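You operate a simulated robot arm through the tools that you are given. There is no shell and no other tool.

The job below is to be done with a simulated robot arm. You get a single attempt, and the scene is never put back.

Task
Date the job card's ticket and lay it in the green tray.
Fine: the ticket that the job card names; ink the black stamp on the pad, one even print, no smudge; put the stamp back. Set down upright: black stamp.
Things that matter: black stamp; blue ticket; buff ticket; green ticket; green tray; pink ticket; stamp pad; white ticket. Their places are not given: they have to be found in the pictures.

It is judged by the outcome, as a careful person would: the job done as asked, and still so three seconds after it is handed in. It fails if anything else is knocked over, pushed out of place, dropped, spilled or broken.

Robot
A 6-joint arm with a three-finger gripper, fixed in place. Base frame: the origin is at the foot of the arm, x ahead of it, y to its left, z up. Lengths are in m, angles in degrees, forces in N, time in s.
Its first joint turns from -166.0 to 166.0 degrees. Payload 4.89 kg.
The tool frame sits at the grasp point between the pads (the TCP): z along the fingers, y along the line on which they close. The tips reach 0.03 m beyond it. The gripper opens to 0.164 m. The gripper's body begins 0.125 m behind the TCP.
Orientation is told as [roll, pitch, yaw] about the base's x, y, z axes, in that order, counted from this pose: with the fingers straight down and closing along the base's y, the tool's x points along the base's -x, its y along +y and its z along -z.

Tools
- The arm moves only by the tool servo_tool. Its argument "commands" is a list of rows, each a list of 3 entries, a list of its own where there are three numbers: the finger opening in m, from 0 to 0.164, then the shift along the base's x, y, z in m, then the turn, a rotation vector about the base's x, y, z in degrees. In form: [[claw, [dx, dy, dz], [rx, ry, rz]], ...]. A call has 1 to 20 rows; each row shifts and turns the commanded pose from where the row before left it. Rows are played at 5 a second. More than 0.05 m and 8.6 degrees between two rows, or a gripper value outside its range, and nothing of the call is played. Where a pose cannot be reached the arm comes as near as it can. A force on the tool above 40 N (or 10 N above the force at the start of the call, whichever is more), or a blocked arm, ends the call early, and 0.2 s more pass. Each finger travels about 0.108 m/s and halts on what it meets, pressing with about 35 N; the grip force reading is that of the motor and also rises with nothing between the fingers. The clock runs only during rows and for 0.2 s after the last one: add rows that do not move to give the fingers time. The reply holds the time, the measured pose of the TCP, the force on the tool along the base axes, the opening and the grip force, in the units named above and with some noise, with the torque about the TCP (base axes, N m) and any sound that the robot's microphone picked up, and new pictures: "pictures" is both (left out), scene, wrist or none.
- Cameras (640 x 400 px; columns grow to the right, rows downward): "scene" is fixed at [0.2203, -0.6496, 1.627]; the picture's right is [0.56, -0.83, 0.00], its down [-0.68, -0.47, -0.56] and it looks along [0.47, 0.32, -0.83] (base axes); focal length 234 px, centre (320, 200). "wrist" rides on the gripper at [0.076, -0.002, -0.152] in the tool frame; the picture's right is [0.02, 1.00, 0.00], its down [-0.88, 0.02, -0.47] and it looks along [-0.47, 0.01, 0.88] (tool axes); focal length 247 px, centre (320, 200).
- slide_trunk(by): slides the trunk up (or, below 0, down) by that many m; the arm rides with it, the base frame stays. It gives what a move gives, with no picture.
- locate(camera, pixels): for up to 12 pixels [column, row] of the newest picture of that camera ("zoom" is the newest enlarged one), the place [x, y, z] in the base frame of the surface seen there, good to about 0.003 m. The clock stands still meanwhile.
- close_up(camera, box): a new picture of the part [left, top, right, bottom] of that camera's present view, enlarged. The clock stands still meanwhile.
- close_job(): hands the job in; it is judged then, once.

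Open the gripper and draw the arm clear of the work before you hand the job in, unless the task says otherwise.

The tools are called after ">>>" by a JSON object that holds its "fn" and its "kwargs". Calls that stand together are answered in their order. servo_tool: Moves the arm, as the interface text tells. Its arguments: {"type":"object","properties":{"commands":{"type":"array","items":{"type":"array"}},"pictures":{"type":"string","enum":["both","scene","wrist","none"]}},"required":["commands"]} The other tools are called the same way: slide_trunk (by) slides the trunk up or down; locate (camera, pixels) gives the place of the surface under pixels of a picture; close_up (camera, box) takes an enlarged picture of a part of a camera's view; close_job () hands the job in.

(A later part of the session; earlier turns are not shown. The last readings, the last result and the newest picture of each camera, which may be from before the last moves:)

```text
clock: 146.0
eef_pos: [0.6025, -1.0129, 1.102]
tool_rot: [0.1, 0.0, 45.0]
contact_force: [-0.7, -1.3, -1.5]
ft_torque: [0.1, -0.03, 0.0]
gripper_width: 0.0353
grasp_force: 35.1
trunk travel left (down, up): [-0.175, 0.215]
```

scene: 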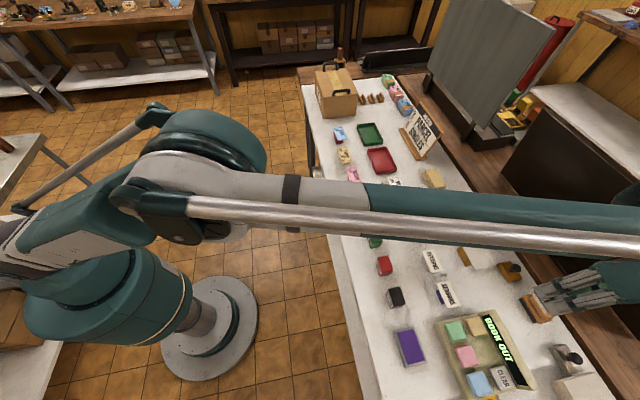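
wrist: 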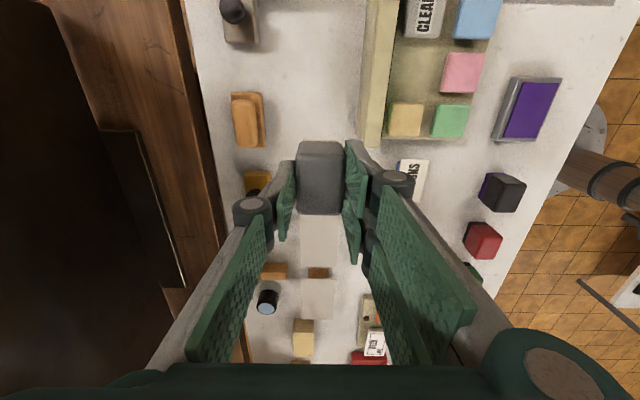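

I descend to a few mm above the bench at the same spot and compare with the view from before the pick-up.

>>> {"fn": "servo_tool", "kwargs": {"commands": [[0.025, [0, 0, -0.045], [0, 0, 0]], [0.025, [0, 0, -0.045], [0, 0, 0]], [0.025, [0, 0, -0.04], [0, 0, 0]], [0.025, [0, 0, -0.02], [0, 0, 0]], [0.025, [0, 0, -0.008], [0, 0, 0]], [0.025, [0, 0, 0], [0, 0, 0]], [0.025, [0, 0, 0], [0, 0, 0]]], "pictures": "wrist"}}

>>> {"fn": "close_up", "kwargs": {"camera": "wrist", "box": [250, 110, 394, 200]}}

```text
clock: 147.6
eef_pos: [0.5985, -1.0125, 0.9442]
tool_rot: [0.0, 0.0, 45.0]
contact_force: [0.7, 0.5, -0.6]
ft_torque: [0.0, -0.01, 0.0]
gripper_width: 0.0353
grasp_force: 35.6
trunk travel left (down, up): [-0.175, 0.215]
```

wrist: 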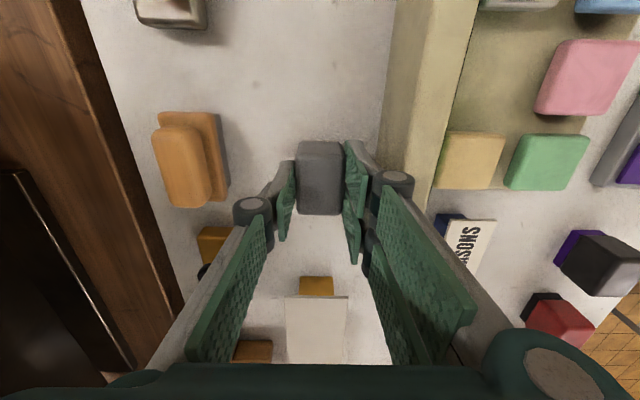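

```text
4.44 times, centred on (322, 155) of wrist
```

zoom: 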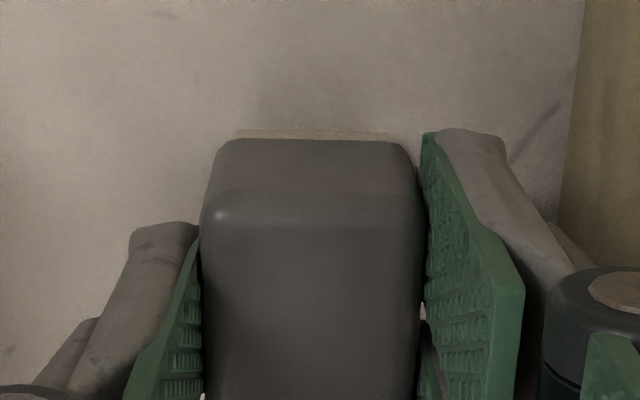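

Slight difference of ~1–2 mm relative to the earlier view; I lower to just above contact to compare accurately.

>>> {"fn": "servo_tool", "kwargs": {"commands": [[0.025, [0, 0, -0.003], [0, 0, 0]], [0.025, [0, 0, 0], [0, 0, 0]], [0.025, [0, 0, 0], [0, 0, 0]]], "pictures": "none"}}

>>> {"fn": "close_up", "kwargs": {"camera": "wrist", "box": [250, 110, 394, 200]}}

```text
clock: 148.4
eef_pos: [0.599, -1.0115, 0.9403]
tool_rot: [0.0, 0.0, 44.9]
contact_force: [-0.1, -0.2, -0.4]
ft_torque: [-0.04, 0.0, 0.0]
gripper_width: 0.0352
grasp_force: 35.0
trunk travel left (down, up): [-0.175, 0.215]
```

```text
4.44 times, centred on (322, 155) of wrist
```

zoom: 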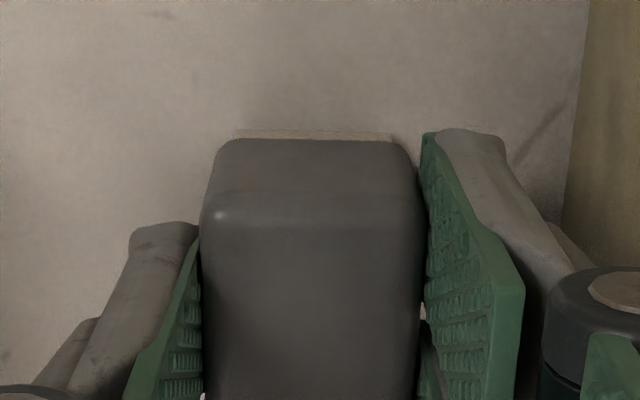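

Within ~1 mm of the original. I correct half a millimetre and lower onto the bench.

>>> {"fn": "servo_tool", "kwargs": {"commands": [[0.025, [0.0005, -0.0005, -0.0006], [0, 0, 0]], [0.025, [0, 0, -0.0005], [0, 0, 0]], [0.025, [0, 0, 0], [0, 0, 0]]], "pictures": "none"}}

>>> {"fn": "servo_tool", "kwargs": {"commands": [[0.025, [0, 0, -0.0005], [0, 0, 0]], [0.025, [0, 0, 0], [0, 0, 0]]], "pictures": "none"}}

```text
clock: 149.2
eef_pos: [0.6015, -1.0124, 0.9393]
tool_rot: [0.0, 0.1, 45.0]
contact_force: [1.0, 0.2, -0.7]
ft_torque: [-0.03, -0.02, 0.02]
gripper_width: 0.0351
grasp_force: 35.0
trunk travel left (down, up): [-0.175, 0.215]
```

```text
clock: 149.8
eef_pos: [0.6008, -1.0124, 0.9381]
tool_rot: [-0.2, 0.1, 45.0]
contact_force: [-0.3, -0.2, -1.7]
ft_torque: [0.01, 0.01, 0.03]
gripper_width: 0.0352
grasp_force: 34.9
trunk travel left (down, up): [-0.175, 0.215]
```

>>> {"fn": "servo_tool", "kwargs": {"commands": [[0.025, [0, 0, -0.0006], [0, 0, 0]], [0.025, [0, 0, 0], [0, 0, 0]]], "pictures": "none"}}

```text
clock: 150.4
eef_pos: [0.6004, -1.0129, 0.9377]
tool_rot: [0.0, 0.0, 44.9]
contact_force: [0.6, -1.2, -0.3]
ft_torque: [0.06, -0.03, -0.02]
gripper_width: 0.0353
grasp_force: 35.0
trunk travel left (down, up): [-0.175, 0.215]
```

>>> {"fn": "servo_tool", "kwargs": {"commands": [[0.025, [0, 0, -0.0005], [0, 0, 0]], [0.025, [0, 0, 0], [0, 0, 0]]], "pictures": "none"}}

```text
clock: 151.0
eef_pos: [0.6001, -1.0126, 0.9383]
tool_rot: [0.1, 0.0, 45.1]
contact_force: [-2.4, 0.3, 6.0]
ft_torque: [0.05, 0.07, -0.03]
gripper_width: 0.0352
grasp_force: 34.8
trunk travel left (down, up): [-0.175, 0.215]
```

The blotter is down (6 N). I open modestly (display nearby) and rise straight up.

>>> {"fn": "servo_tool", "kwargs": {"commands": [[0.037, [0, 0, 0], [0, 0, 0]], [0.041, [0, 0, 0], [0, 0, 0]], [0.047, [0, 0, 0], [0, 0, 0]], [0.047, [0, 0, 0], [0, 0, 0]], [0.047, [0, 0, 0.01], [0, 0, 0]], [0.047, [0, 0, 0.02], [0, 0, 0]], [0.047, [0, 0, 0.04], [0, 0, 0]], [0.047, [0, 0, 0.045], [0, 0, 0]], [0.06, [0, 0, 0.0483], [0, 0, 0]], [0.06, [0, 0, 0], [0, 0, 0]], [0.06, [0, 0, 0], [0, 0, 0]]], "pictures": "both"}}

>>> {"fn": "close_up", "kwargs": {"camera": "wrist", "box": [240, 90, 400, 200]}}

>>> {"fn": "locate", "kwargs": {"camera": "zoom", "pixels": [[260, 80], [346, 80], [345, 198], [260, 198], [302, 140], [302, 75], [302, 203], [256, 140], [349, 140]]}}

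```text
clock: 153.4
eef_pos: [0.6028, -1.012, 1.1012]
tool_rot: [0.0, -0.1, 45.0]
contact_force: [-0.4, -0.1, -0.2]
ft_torque: [-0.07, -0.04, -0.01]
gripper_width: 0.0601
grasp_force: 0.1
trunk travel left (down, up): [-0.175, 0.215]
```

scene: 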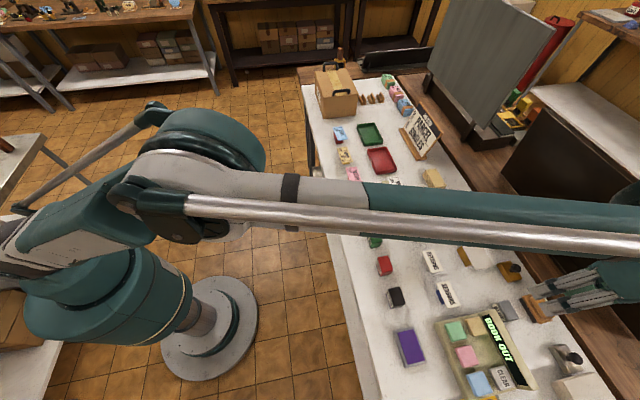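
wrist: 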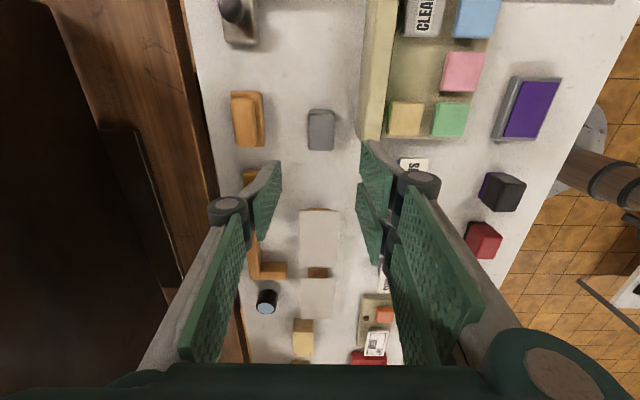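

```text
3.64 times, centred on (320, 145) of wrist
```

zoom: 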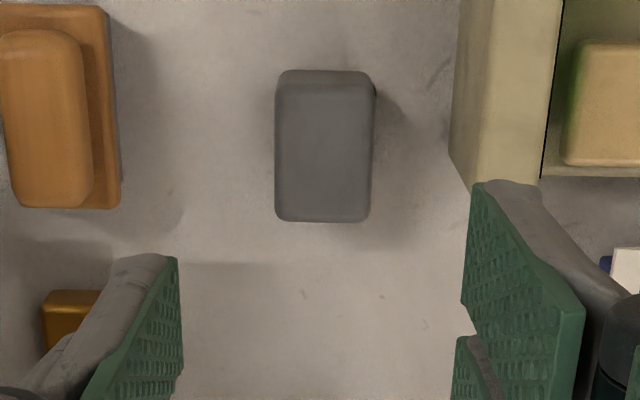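

```text
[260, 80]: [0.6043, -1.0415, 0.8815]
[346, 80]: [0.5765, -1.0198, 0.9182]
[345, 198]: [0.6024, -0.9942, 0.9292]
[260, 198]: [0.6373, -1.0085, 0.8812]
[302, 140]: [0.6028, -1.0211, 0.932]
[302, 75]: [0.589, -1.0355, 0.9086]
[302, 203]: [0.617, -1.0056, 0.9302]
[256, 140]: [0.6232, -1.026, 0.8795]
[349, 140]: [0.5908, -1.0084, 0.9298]
```

The blotter stands where it was (same spacing to brush and display). Now I go back over the ticket to pick it up.

>>> {"fn": "servo_tool", "kwargs": {"commands": [[0.06, [0.016725, 0.0424, 0], [0, 0, 0]], [0.06, [0.016725, 0.0424, 0], [0, 0, 0]], [0.06, [0.016725, 0.0424, 0], [0, 0, 0]], [0.06, [0.016725, 0.0424, 0], [0, 0, 0]], [0.06, [0.016725, 0.0424, 0], [0, 0, 0]], [0.06, [0.016725, 0.0424, 0], [0, 0, 0]], [0.06, [0.016725, 0.0424, 0], [0, 0, 0]], [0.06, [0.016725, 0.0424, 0], [0, 0, 0]], [0.06, [0.016725, 0.0424, 0], [0, 0, 0]], [0.06, [0.016725, 0.0424, 0], [0, 0, 0]], [0.06, [0.016725, 0.0424, 0], [0, 0, 0]], [0.06, [0.016725, 0.0424, 0], [0, 0, 0]], [0.06, [0.016725, 0.0424, 0], [0, 0, 0]], [0.06, [0.016725, 0.0424, 0], [0, 0, 0]], [0.06, [0.016725, 0.0424, 0], [0, 0, 0]], [0.06, [0.016725, 0.0424, 0], [0, 0, 0]], [0.06, [0, 0, -0.04], [0, 0, 0]], [0.06, [0, 0, -0.04], [0, 0, 1.0]], [0.06, [0, 0, 0], [0, 0, 0]], [0.06, [0, 0, 0], [0, 0, 0]]], "pictures": "both"}}

>>> {"fn": "close_up", "kwargs": {"camera": "wrist", "box": [256, 100, 384, 200]}}

```text
clock: 157.6
eef_pos: [0.8667, -0.3343, 1.0194]
tool_rot: [0.1, 0.0, 46.0]
contact_force: [0.0, -0.1, -0.2]
ft_torque: [0.01, 0.12, 0.02]
gripper_width: 0.06
grasp_force: 0.0
trunk travel left (down, up): [-0.175, 0.215]
```

scene: 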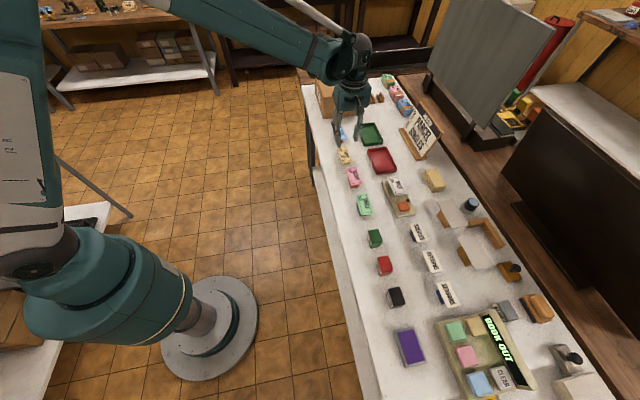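
wrist: 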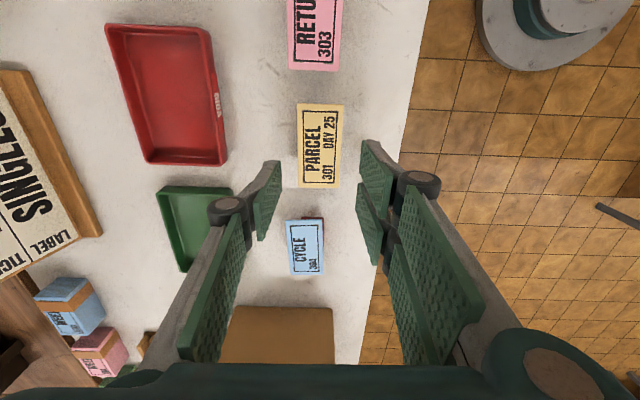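

```text
4.00 times, centred on (320, 150) of wrist
```

zoom: 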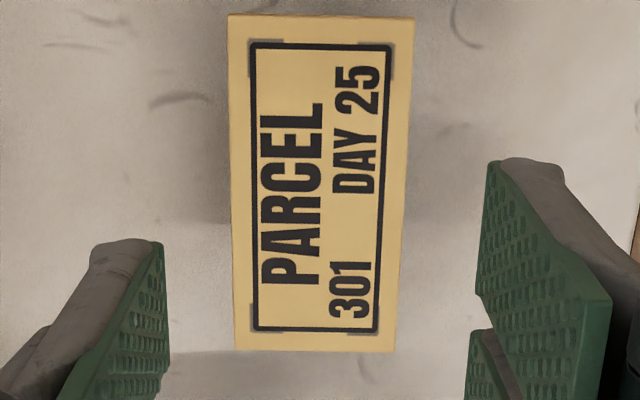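

The ticket is aligned with the tool at yaw 46°, ~1 mm left of centre. I correct and descend with the fingers beside its long edges.

>>> {"fn": "servo_tool", "kwargs": {"commands": [[0.058, [0.0007, -0.0007, -0.02], [0, 0, 0]], [0.058, [0, 0, -0.025], [0, 0, 0]], [0.058, [0, 0, -0.015], [0, 0, 0]], [0.058, [0, 0, -0.008], [0, 0, 0]], [0.058, [0, 0, 0], [0, 0, 0]], [0.058, [0, 0, 0], [0, 0, 0]]], "pictures": "both"}}

>>> {"fn": "close_up", "kwargs": {"camera": "wrist", "box": [250, 110, 394, 230]}}

>>> {"fn": "close_up", "kwargs": {"camera": "scene", "box": [328, 140, 368, 165]}}

```text
clock: 159.0
eef_pos: [0.8682, -0.3357, 0.9536]
tool_rot: [-0.1, -0.1, 46.0]
contact_force: [-0.2, 0.0, -0.1]
ft_torque: [0.02, 0.01, 0.01]
gripper_width: 0.0579
grasp_force: 0.0
trunk travel left (down, up): [-0.175, 0.215]
```

scene: 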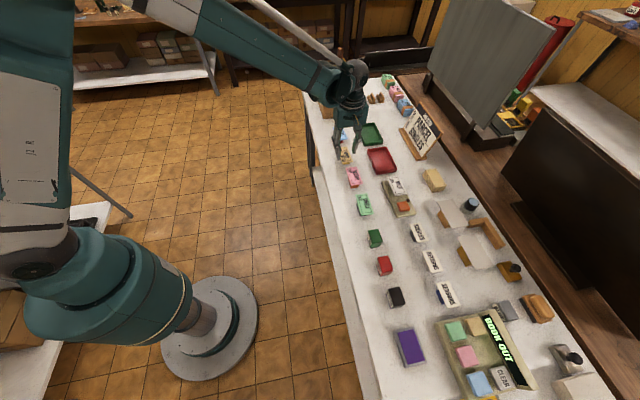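
wrist: 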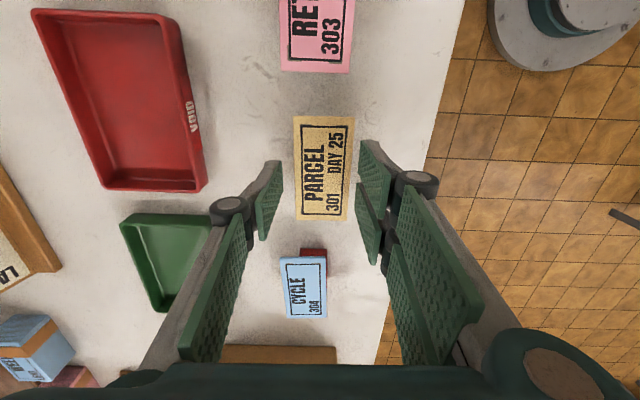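

```text
3.33 times, centred on (322, 170) of wrist
```

zoom: 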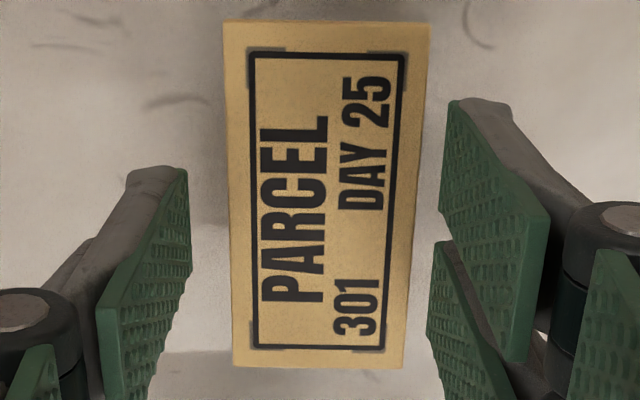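

```text
16.00 times, centred on (348, 152) of scene
```

zoom: 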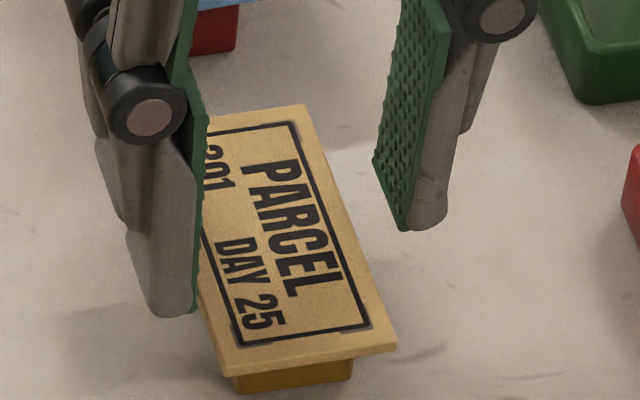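

Ticket is 1.6 mm right of the finger centre (clearances 38 vs 23 zoom px). I correct and descend the last 8 mm.

>>> {"fn": "servo_tool", "kwargs": {"commands": [[0.058, [-0.0011, 0.0011, 0], [0, 0, 0]], [0.058, [0, 0, -0.004], [0, 0, 0]], [0.058, [0, 0, -0.004], [0, 0, 0]], [0.058, [0, 0, 0], [0, 0, 0]], [0.058, [0, 0, 0], [0, 0, 0]]], "pictures": "both"}}

>>> {"fn": "close_up", "kwargs": {"camera": "wrist", "box": [250, 110, 394, 230]}}

>>> {"fn": "close_up", "kwargs": {"camera": "scene", "box": [328, 140, 368, 165]}}

```text
clock: 160.2
eef_pos: [0.8674, -0.334, 0.9454]
tool_rot: [0.0, 0.1, 45.9]
contact_force: [-0.4, 0.0, -0.1]
ft_torque: [0.0, 0.01, -0.02]
gripper_width: 0.0583
grasp_force: 0.2
trunk travel left (down, up): [-0.175, 0.215]
```

scene: 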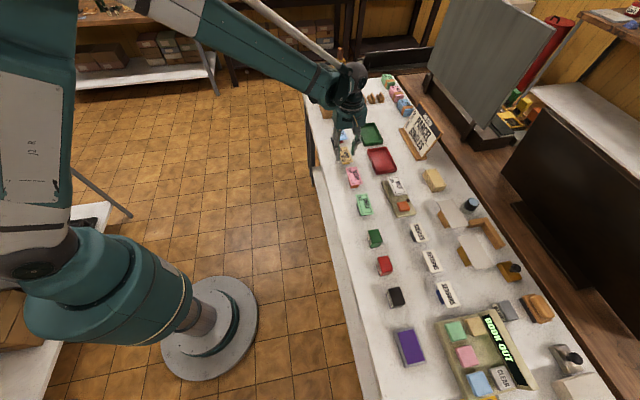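
wrist: 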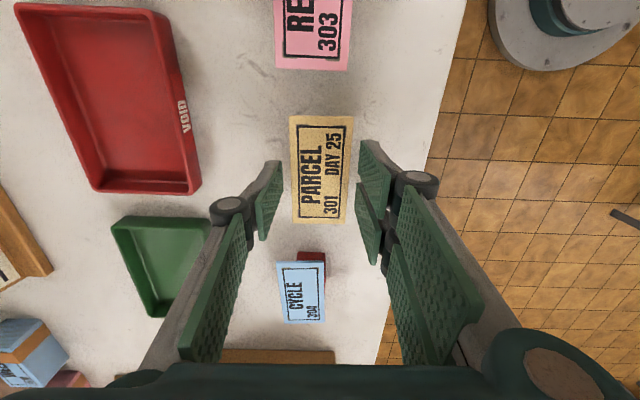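

```text
3.33 times, centred on (322, 170) of wrist
```

zoom: 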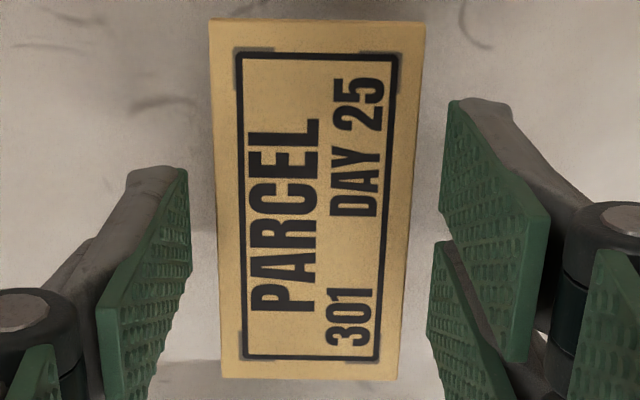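

```text
16.00 times, centred on (348, 152) of scene
```

zoom: 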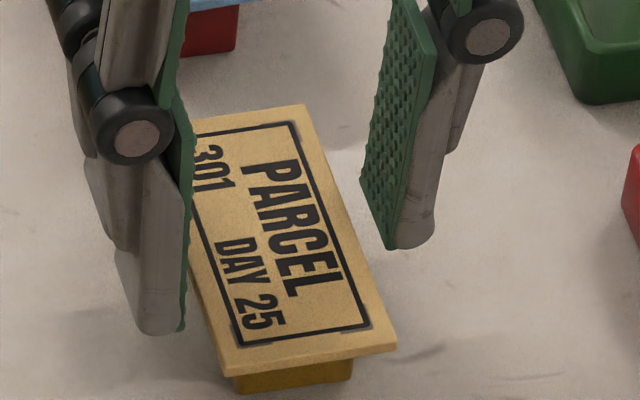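

Centred (clearances 26/31 px). I go 2 mm lower for full contact on the ticket's edges, then close gently.

>>> {"fn": "servo_tool", "kwargs": {"commands": [[0.058, [0, 0, -0.002], [0, 0, 0]], [0.058, [0, 0, 0], [0, 0, 0]], [0.05, [0, 0, 0], [0, 0, 0]], [0.046, [0, 0, 0], [0, 0, 0]], [0.043, [0, 0, 0], [0, 0, 0]], [0.04, [0, 0, 0], [0, 0, 0]], [0.035, [0, 0, 0], [0, 0, 0]], [0.035, [0, 0, 0], [0, 0, 0]], [0.035, [0, 0, 0], [0, 0, 0]]], "pictures": "both"}}

>>> {"fn": "close_up", "kwargs": {"camera": "wrist", "box": [250, 110, 394, 230]}}

>>> {"fn": "close_up", "kwargs": {"camera": "scene", "box": [328, 140, 368, 165]}}

```text
clock: 162.2
eef_pos: [0.8681, -0.3331, 0.9436]
tool_rot: [0.0, -0.1, 46.0]
contact_force: [0.3, -0.5, -0.4]
ft_torque: [-0.01, 0.0, 0.01]
gripper_width: 0.0443
grasp_force: 35.3
trunk travel left (down, up): [-0.175, 0.215]
```

scene: 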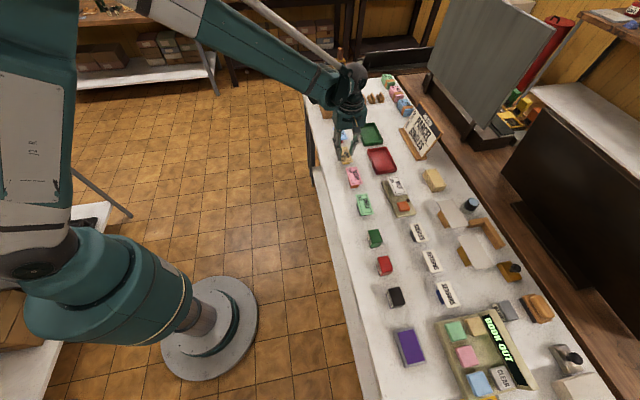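
wrist: 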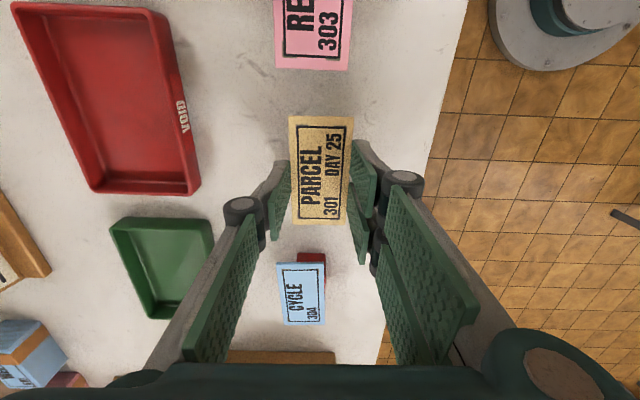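

```text
3.33 times, centred on (322, 170) of wrist
```

zoom: 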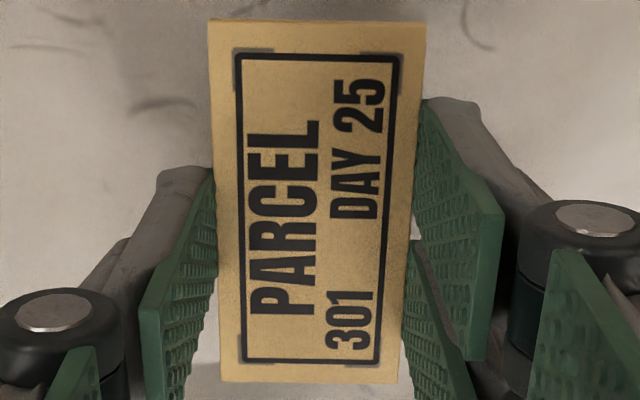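

```text
16.00 times, centred on (348, 152) of scene
```

zoom: 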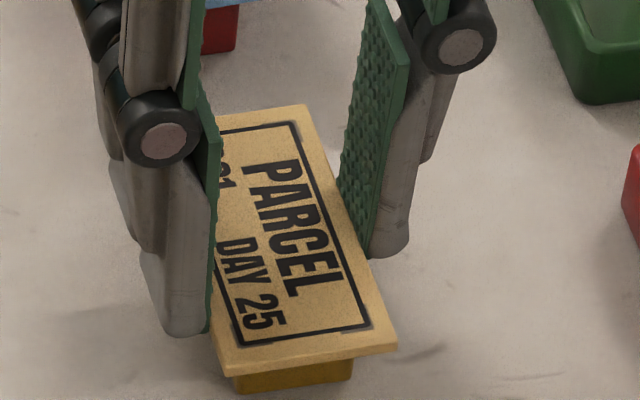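

The ticket is gripped by its long edges (0.0443 m). I lift slowly and check that only the ticket comes up.

>>> {"fn": "servo_tool", "kwargs": {"commands": [[0.035, [0, 0, 0.003], [0, 0, 0]], [0.035, [0, 0, 0.007], [0, 0, 0]], [0.035, [0, 0, 0.01], [0, 0, 0]], [0.035, [0, 0, 0.02], [0, 0, 0]], [0.035, [0, 0, 0], [0, 0, 0]], [0.035, [0, 0, 0], [0, 0, 0]]], "pictures": "both"}}

>>> {"fn": "close_up", "kwargs": {"camera": "wrist", "box": [250, 110, 394, 230]}}

>>> {"fn": "close_up", "kwargs": {"camera": "scene", "box": [328, 135, 376, 165]}}

```text
clock: 163.6
eef_pos: [0.8679, -0.3335, 0.9845]
tool_rot: [0.0, 0.0, 46.0]
contact_force: [-1.7, 0.2, 0.6]
ft_torque: [0.01, 0.0, -0.01]
gripper_width: 0.0447
grasp_force: 35.0
trunk travel left (down, up): [-0.175, 0.215]
```

scene: 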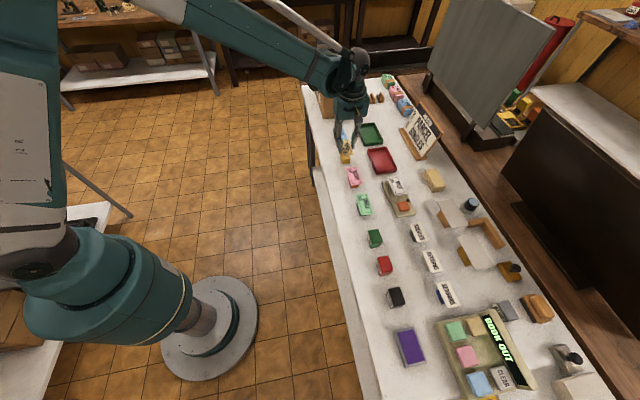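
wrist: 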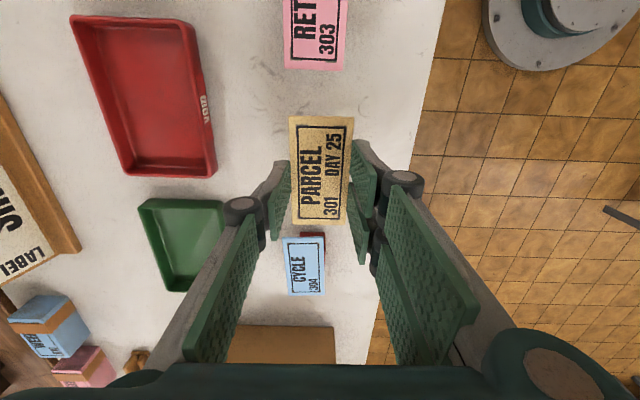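

```text
3.33 times, centred on (322, 170) of wrist
```

zoom: 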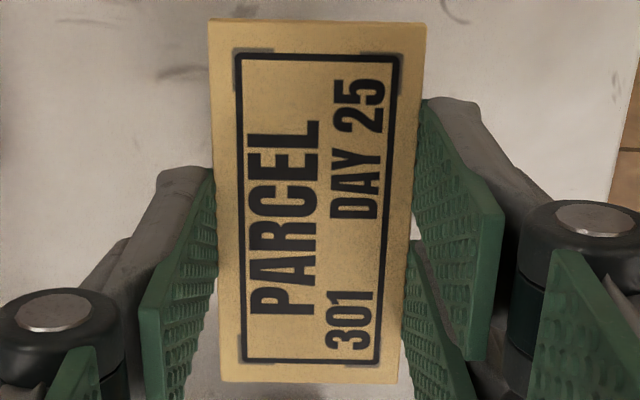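

```text
13.33 times, centred on (352, 150) of scene
```

zoom: 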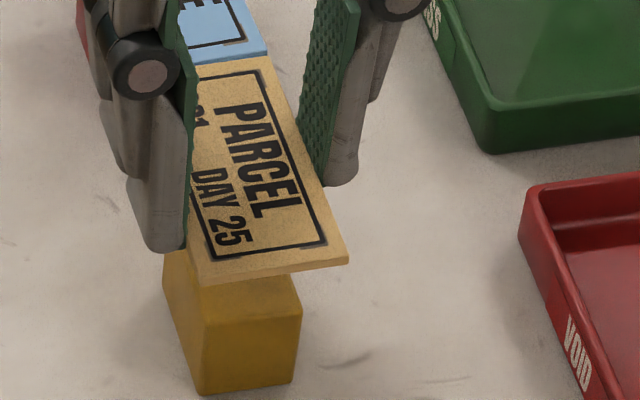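

Only the ticket came up, level; the plinth stays. I raise it and carry it over the green tray, turning back to 45°.

>>> {"fn": "servo_tool", "kwargs": {"commands": [[0.035, [0, 0, 0.04], [0, 0, 0]], [0.035, [0, 0, 0.03], [0, 0, 0]], [0.035, [0.034, -0.0024, 0], [0, 0, 0]], [0.035, [0.034, -0.0024, 0], [0, 0, -0.5]], [0.035, [0.034, -0.0024, 0], [0, 0, -0.5]], [0.035, [0.034, -0.0024, 0], [0, 0, 0]], [0.035, [0.034, -0.0024, 0], [0, 0, 0]], [0.035, [0.0338, -0.0023, 0], [0, 0, 0]], [0.035, [0, 0, 0], [0, 0, 0]], [0.035, [0, 0, 0], [0, 0, 0]]], "pictures": "both"}}

>>> {"fn": "close_up", "kwargs": {"camera": "wrist", "box": [240, 90, 400, 230]}}

```text
clock: 165.8
eef_pos: [1.0717, -0.347, 1.0532]
tool_rot: [0.0, 0.0, 45.0]
contact_force: [0.3, -0.3, -0.9]
ft_torque: [0.01, 0.08, 0.0]
gripper_width: 0.0444
grasp_force: 34.7
trunk travel left (down, up): [-0.175, 0.215]
```

scene: 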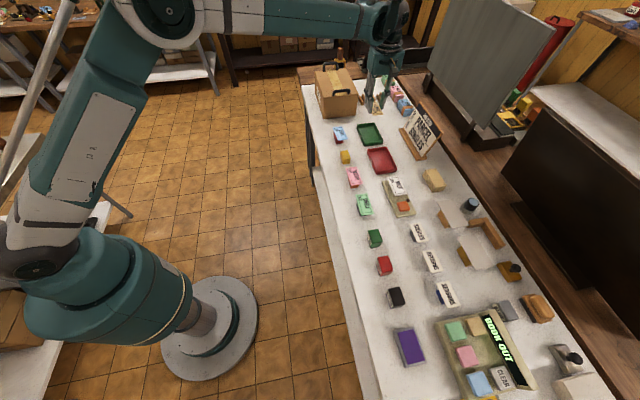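
wrist: 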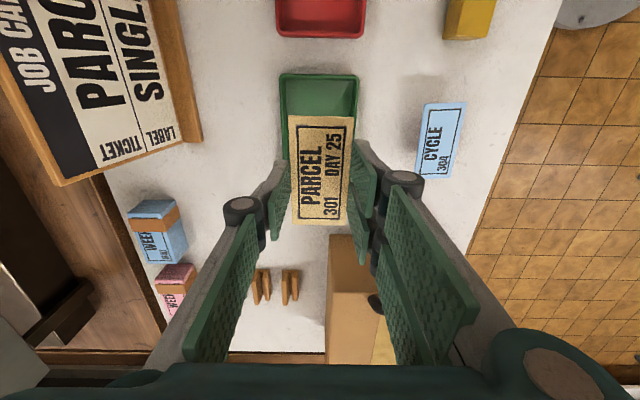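

```text
2.86 times, centred on (320, 160) of wrist
```

zoom: 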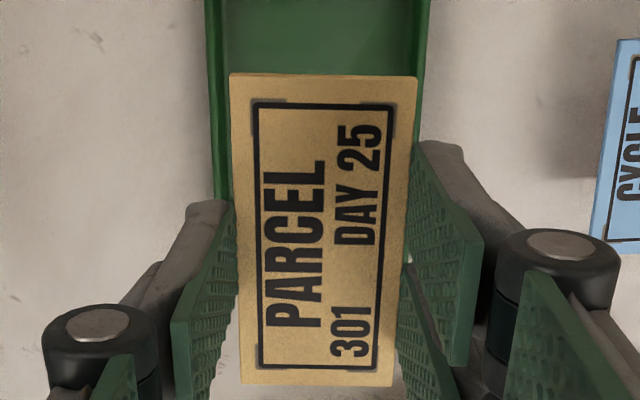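

I zoom on the tray's visible far part to judge the alignment.

>>> {"fn": "close_up", "kwargs": {"camera": "wrist", "box": [264, 60, 376, 130]}}

>>> {"fn": "locate", "kwargs": {"camera": "zoom", "pixels": [[95, 85], [545, 85], [320, 85], [320, 130], [95, 250], [545, 250], [140, 250], [505, 250], [165, 330], [480, 330], [320, 340], [320, 330]]}}

```text
5.71 times, centred on (320, 95) of wrist
```

zoom: 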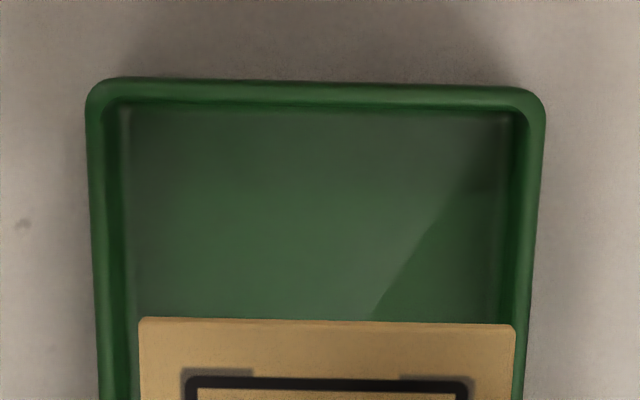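

```text
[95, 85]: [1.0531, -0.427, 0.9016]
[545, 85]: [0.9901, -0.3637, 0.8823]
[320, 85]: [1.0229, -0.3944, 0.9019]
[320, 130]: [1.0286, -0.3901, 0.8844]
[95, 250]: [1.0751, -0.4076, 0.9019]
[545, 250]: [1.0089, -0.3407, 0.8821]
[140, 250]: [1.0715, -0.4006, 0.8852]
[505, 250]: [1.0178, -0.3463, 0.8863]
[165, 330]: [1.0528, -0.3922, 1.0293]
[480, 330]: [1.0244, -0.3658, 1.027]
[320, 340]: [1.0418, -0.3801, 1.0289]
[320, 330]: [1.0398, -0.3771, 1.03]
```

Ticket and tray are nearly aligned; I shift by a few mm toward the tray's middle and lower until the tips are about 1 cm above the rim.

>>> {"fn": "servo_tool", "kwargs": {"commands": [[0.035, [-0.002, -0.0036, 0], [0, 0, 0]], [0.035, [0, 0, -0.035], [0, 0, 0]], [0.035, [0, 0, -0.035], [0, 0, 0]], [0.035, [0, 0, -0.025], [0, 0, 0]], [0.035, [0, 0, -0.012], [0, 0, 0]], [0.035, [0, 0, 0], [0, 0, 0]], [0.035, [0, 0, 0], [0, 0, 0]]], "pictures": "both"}}

>>> {"fn": "close_up", "kwargs": {"camera": "wrist", "box": [250, 90, 394, 230]}}

>>> {"fn": "close_up", "kwargs": {"camera": "scene", "box": [346, 110, 402, 150]}}

```text
clock: 167.4
eef_pos: [1.0704, -0.3519, 0.9472]
tool_rot: [0.0, 0.0, 45.0]
contact_force: [-0.3, -0.4, 0.5]
ft_torque: [-0.01, 0.03, 0.01]
gripper_width: 0.0448
grasp_force: 34.7
trunk travel left (down, up): [-0.175, 0.215]
```

scene: 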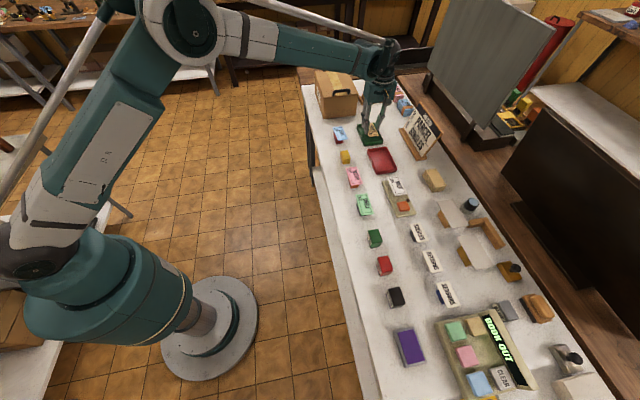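
wrist: 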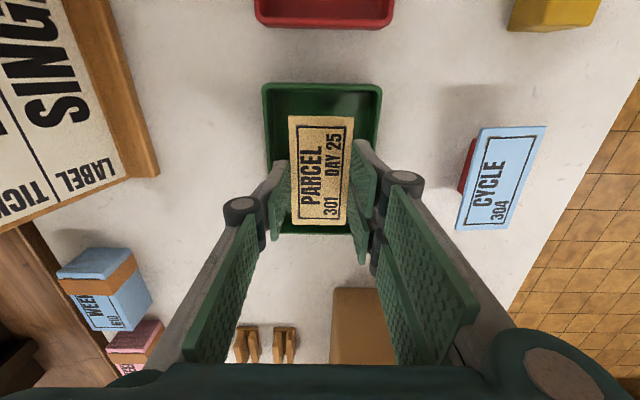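

```text
2.86 times, centred on (322, 160) of wrist
```

zoom: 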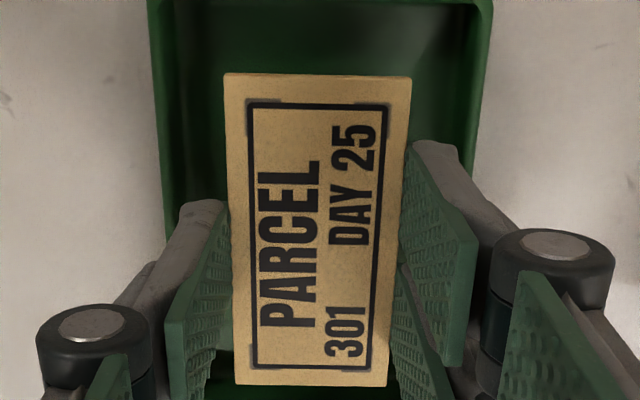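

```text
10.00 times, centred on (374, 130) of scene
```

zoom: 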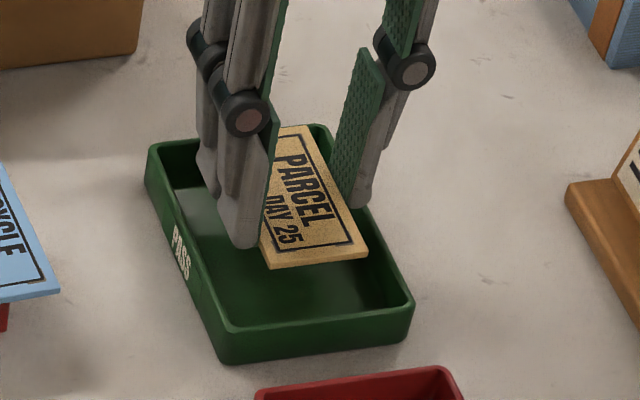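

Ticket is centred in the tray (tray 148–492, ticket 224–411 in zoom) with the fingers inside the walls. I lower gently toward the tray floor.

>>> {"fn": "servo_tool", "kwargs": {"commands": [[0.035, [0, 0, -0.01], [0, 0, 0]], [0.035, [0, 0, -0.008], [0, 0, 0]], [0.035, [0, 0, -0.005], [0, 0, 0]], [0.035, [0, 0, 0], [0, 0, 0]], [0.035, [0, 0, 0], [0, 0, 0]]], "pictures": "both"}}

>>> {"fn": "close_up", "kwargs": {"camera": "wrist", "box": [240, 70, 404, 240]}}

>>> {"fn": "close_up", "kwargs": {"camera": "scene", "box": [346, 110, 402, 150]}}

```text
clock: 168.6
eef_pos: [1.0697, -0.3509, 0.9234]
tool_rot: [0.1, 0.0, 45.0]
contact_force: [-0.4, 0.1, 0.0]
ft_torque: [-0.02, -0.01, 0.0]
gripper_width: 0.0442
grasp_force: 34.6
trunk travel left (down, up): [-0.175, 0.215]
```

scene: 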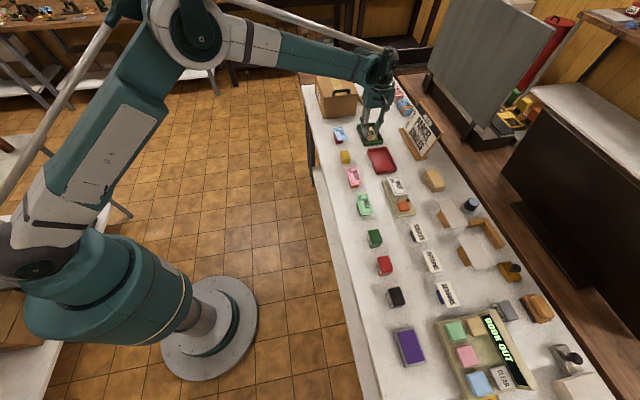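
wrist: 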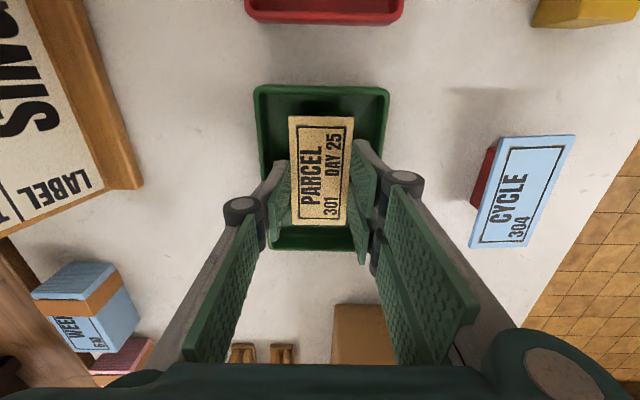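

```text
2.35 times, centred on (322, 155) of wrist
```

zoom: 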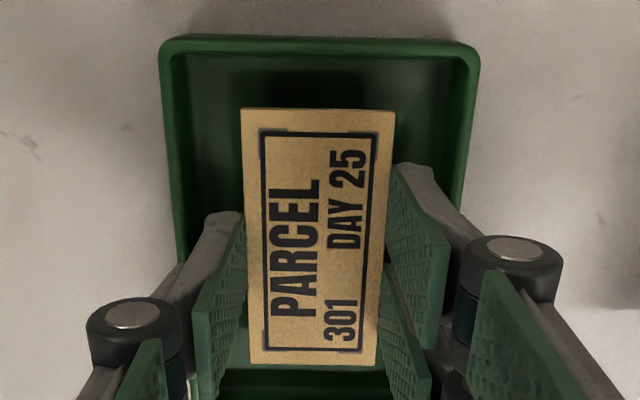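

```text
10.00 times, centred on (374, 130) of scene
```

zoom: 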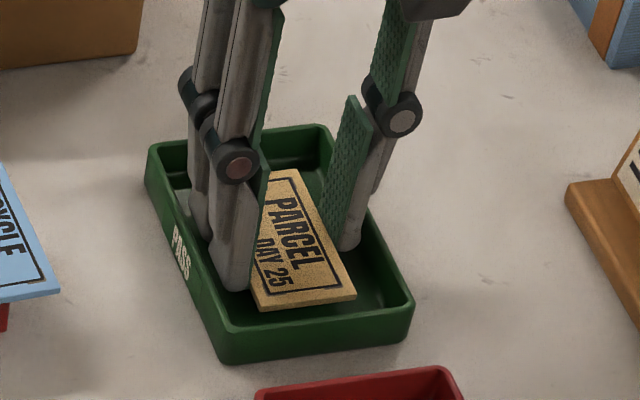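

Still free and clear of the walls. I continue down in small steps until close to the floor.

>>> {"fn": "servo_tool", "kwargs": {"commands": [[0.035, [0, 0, -0.002], [0, 0, 0]], [0.035, [0, 0, -0.002], [0, 0, 0]], [0.035, [0, 0, 0], [0, 0, 0]]], "pictures": "none"}}

>>> {"fn": "servo_tool", "kwargs": {"commands": [[0.035, [0, 0, -0.001], [0, 0, 0]], [0.035, [0, 0, 0], [0, 0, 0]]], "pictures": "none"}}

>>> {"fn": "servo_tool", "kwargs": {"commands": [[0.035, [0, 0, -0.001], [0, 0, 0]], [0.035, [0, 0, 0], [0, 0, 0]]], "pictures": "wrist"}}

>>> {"fn": "close_up", "kwargs": {"camera": "scene", "box": [346, 110, 402, 150]}}

```text
clock: 169.4
eef_pos: [1.0697, -0.3519, 0.9184]
tool_rot: [0.0, 0.0, 44.9]
contact_force: [0.6, 0.7, -0.4]
ft_torque: [-0.02, 0.03, 0.0]
gripper_width: 0.0449
grasp_force: 35.4
trunk travel left (down, up): [-0.175, 0.215]
```

```text
clock: 170.0
eef_pos: [1.0699, -0.3504, 0.9193]
tool_rot: [0.0, 0.0, 45.1]
contact_force: [-0.4, 1.0, 0.5]
ft_torque: [0.01, 0.02, -0.02]
gripper_width: 0.0447
grasp_force: 34.9
trunk travel left (down, up): [-0.175, 0.215]
```

```text
clock: 170.6
eef_pos: [1.069, -0.3512, 0.9166]
tool_rot: [0.0, 0.0, 44.9]
contact_force: [-0.7, 0.0, 0.2]
ft_torque: [0.0, 0.03, 0.03]
gripper_width: 0.0448
grasp_force: 34.7
trunk travel left (down, up): [-0.175, 0.215]
```

wrist: 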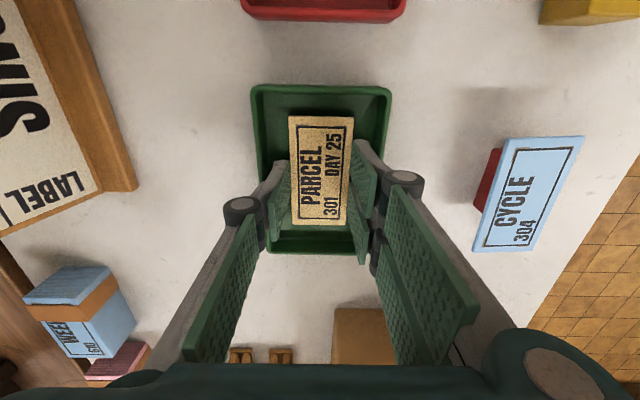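

```text
10.00 times, centred on (374, 130) of scene
```

zoom: 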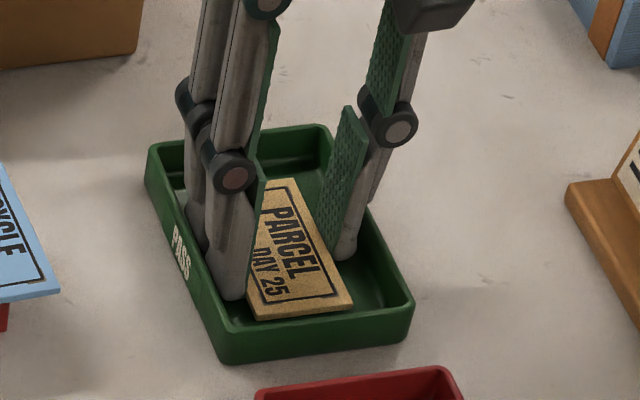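

No contact yet at z≈0.916; two more small steps to get the ticket as low as possible.

>>> {"fn": "servo_tool", "kwargs": {"commands": [[0.035, [0, 0, -0.0008], [0, 0, 0]], [0.035, [0, 0, 0], [0, 0, 0]]], "pictures": "none"}}

>>> {"fn": "servo_tool", "kwargs": {"commands": [[0.035, [0, 0, -0.0006], [0, 0, 0]], [0.035, [0, 0, 0], [0, 0, 0]]], "pictures": "none"}}

```text
clock: 171.2
eef_pos: [1.0701, -0.3515, 0.9158]
tool_rot: [0.0, 0.1, 44.9]
contact_force: [-0.7, 0.3, 0.2]
ft_torque: [0.01, 0.03, 0.03]
gripper_width: 0.0443
grasp_force: 35.5
trunk travel left (down, up): [-0.175, 0.215]
```

```text
clock: 171.8
eef_pos: [1.0692, -0.3512, 0.9154]
tool_rot: [0.1, -0.1, 44.9]
contact_force: [0.4, 0.4, 0.0]
ft_torque: [-0.02, 0.0, -0.01]
gripper_width: 0.0445
grasp_force: 35.0
trunk travel left (down, up): [-0.175, 0.215]
```

Tips are practically at the tray floor. I release by opening just a little (0.048–0.049) so the fingers do not push the tray walls.

>>> {"fn": "servo_tool", "kwargs": {"commands": [[0.0455, [0, 0, 0], [0, 0, 0]], [0.047, [0, 0, 0], [0, 0, 0]], [0.0485, [0, 0, 0], [0, 0, 0]], [0.0485, [0, 0, 0], [0, 0, 0]], [0.0485, [0, 0, 0], [0, 0, 0]]], "pictures": "both"}}

>>> {"fn": "close_up", "kwargs": {"camera": "wrist", "box": [240, 70, 404, 260]}}

>>> {"fn": "close_up", "kwargs": {"camera": "scene", "box": [346, 110, 402, 150]}}

```text
clock: 173.0
eef_pos: [1.0693, -0.3516, 0.9165]
tool_rot: [-0.1, 0.0, 45.1]
contact_force: [0.5, -0.3, -1.5]
ft_torque: [0.03, 0.0, -0.02]
gripper_width: 0.0483
grasp_force: 0.0
trunk travel left (down, up): [-0.175, 0.215]
```

scene: 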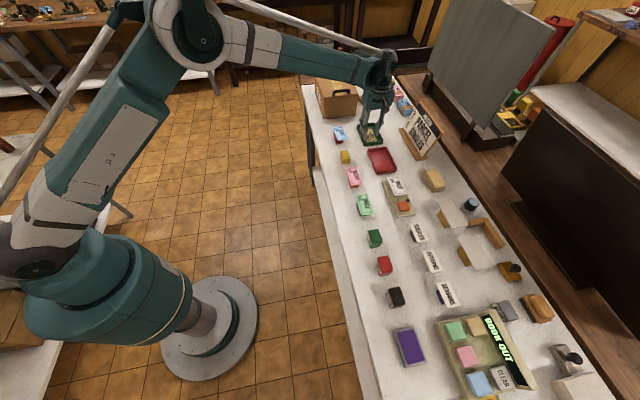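
wrist: 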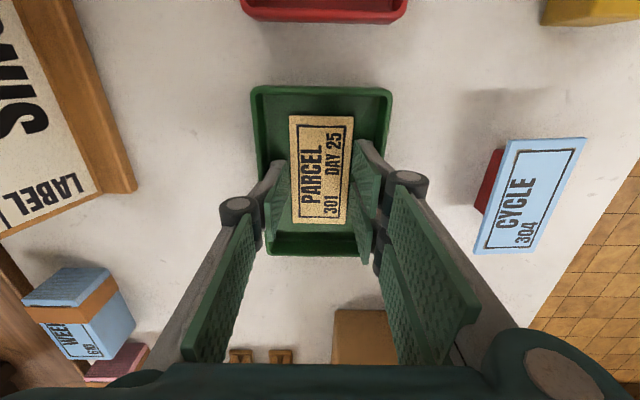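

```text
2.11 times, centred on (322, 165) of wrist
```

zoom: 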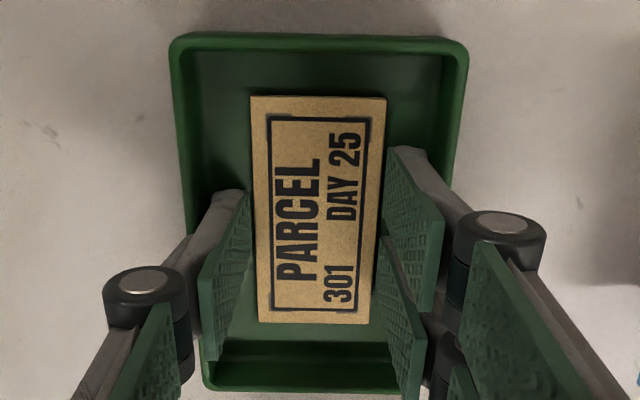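

```text
10.00 times, centred on (374, 130) of scene
```

zoom: 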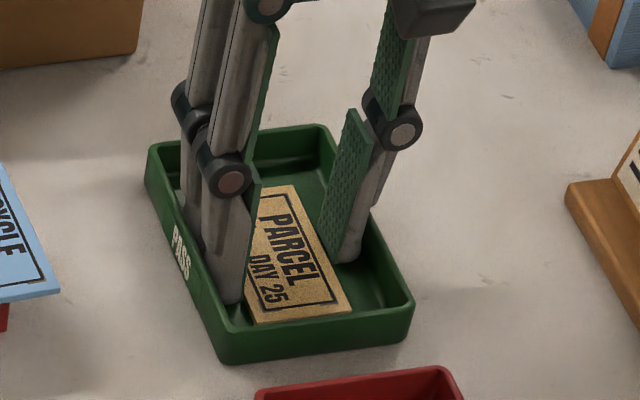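

The ticket lies flat in the tray. I raise the fingers slowly and straight.

>>> {"fn": "servo_tool", "kwargs": {"commands": [[0.0485, [0, 0, 0.004], [0, 0, 0]], [0.0485, [0, 0, 0.008], [0, 0, 0]], [0.0485, [0, 0, 0.015], [0, 0, 0]], [0.0485, [0, 0, 0.03], [0, 0, 0]], [0.0485, [0, 0, 0.04], [0, 0, 0]], [0.06, [0, 0, 0.045], [0, 0, 0]], [0.06, [0, 0, 0], [0, 0, 0]], [0.06, [0, 0, 0], [0, 0, 0]]], "pictures": "both"}}

>>> {"fn": "close_up", "kwargs": {"camera": "wrist", "box": [240, 70, 404, 260]}}

>>> {"fn": "close_up", "kwargs": {"camera": "scene", "box": [346, 110, 402, 150]}}

```text
clock: 174.8
eef_pos: [1.0721, -0.3499, 1.0573]
tool_rot: [0.1, 0.0, 45.0]
contact_force: [-0.1, 0.2, -0.5]
ft_torque: [-0.03, -0.06, -0.03]
gripper_width: 0.0601
grasp_force: 0.1
trunk travel left (down, up): [-0.175, 0.215]
```

scene: 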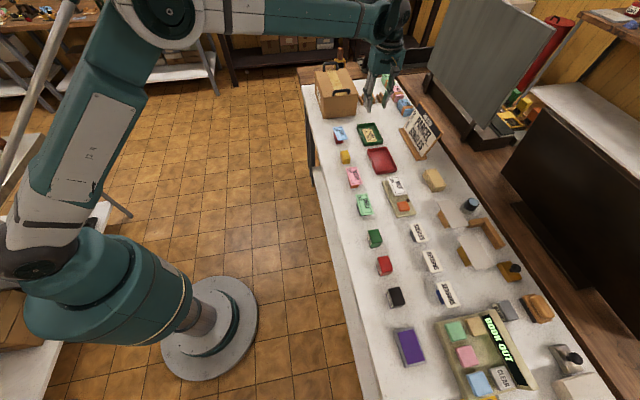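
wrist: 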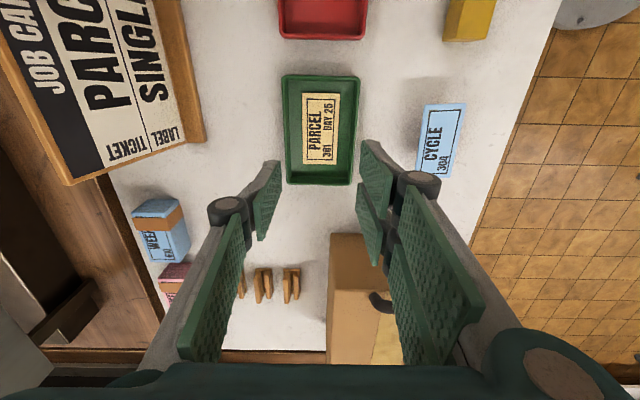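

```text
2.11 times, centred on (322, 165) of wrist
```

zoom: 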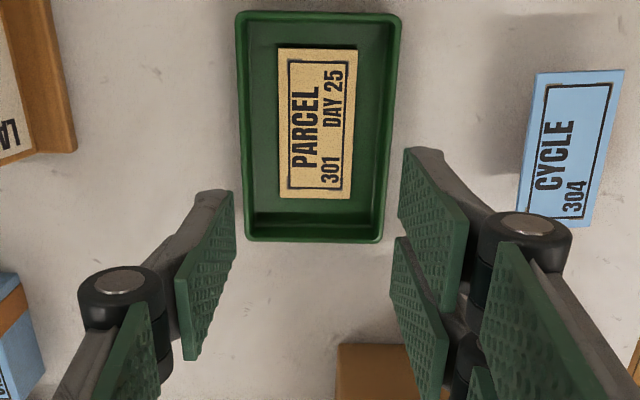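

```text
10.00 times, centred on (374, 130) of scene
```

zoom: 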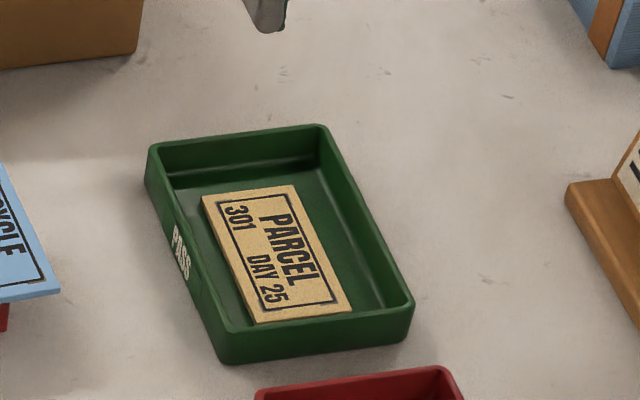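

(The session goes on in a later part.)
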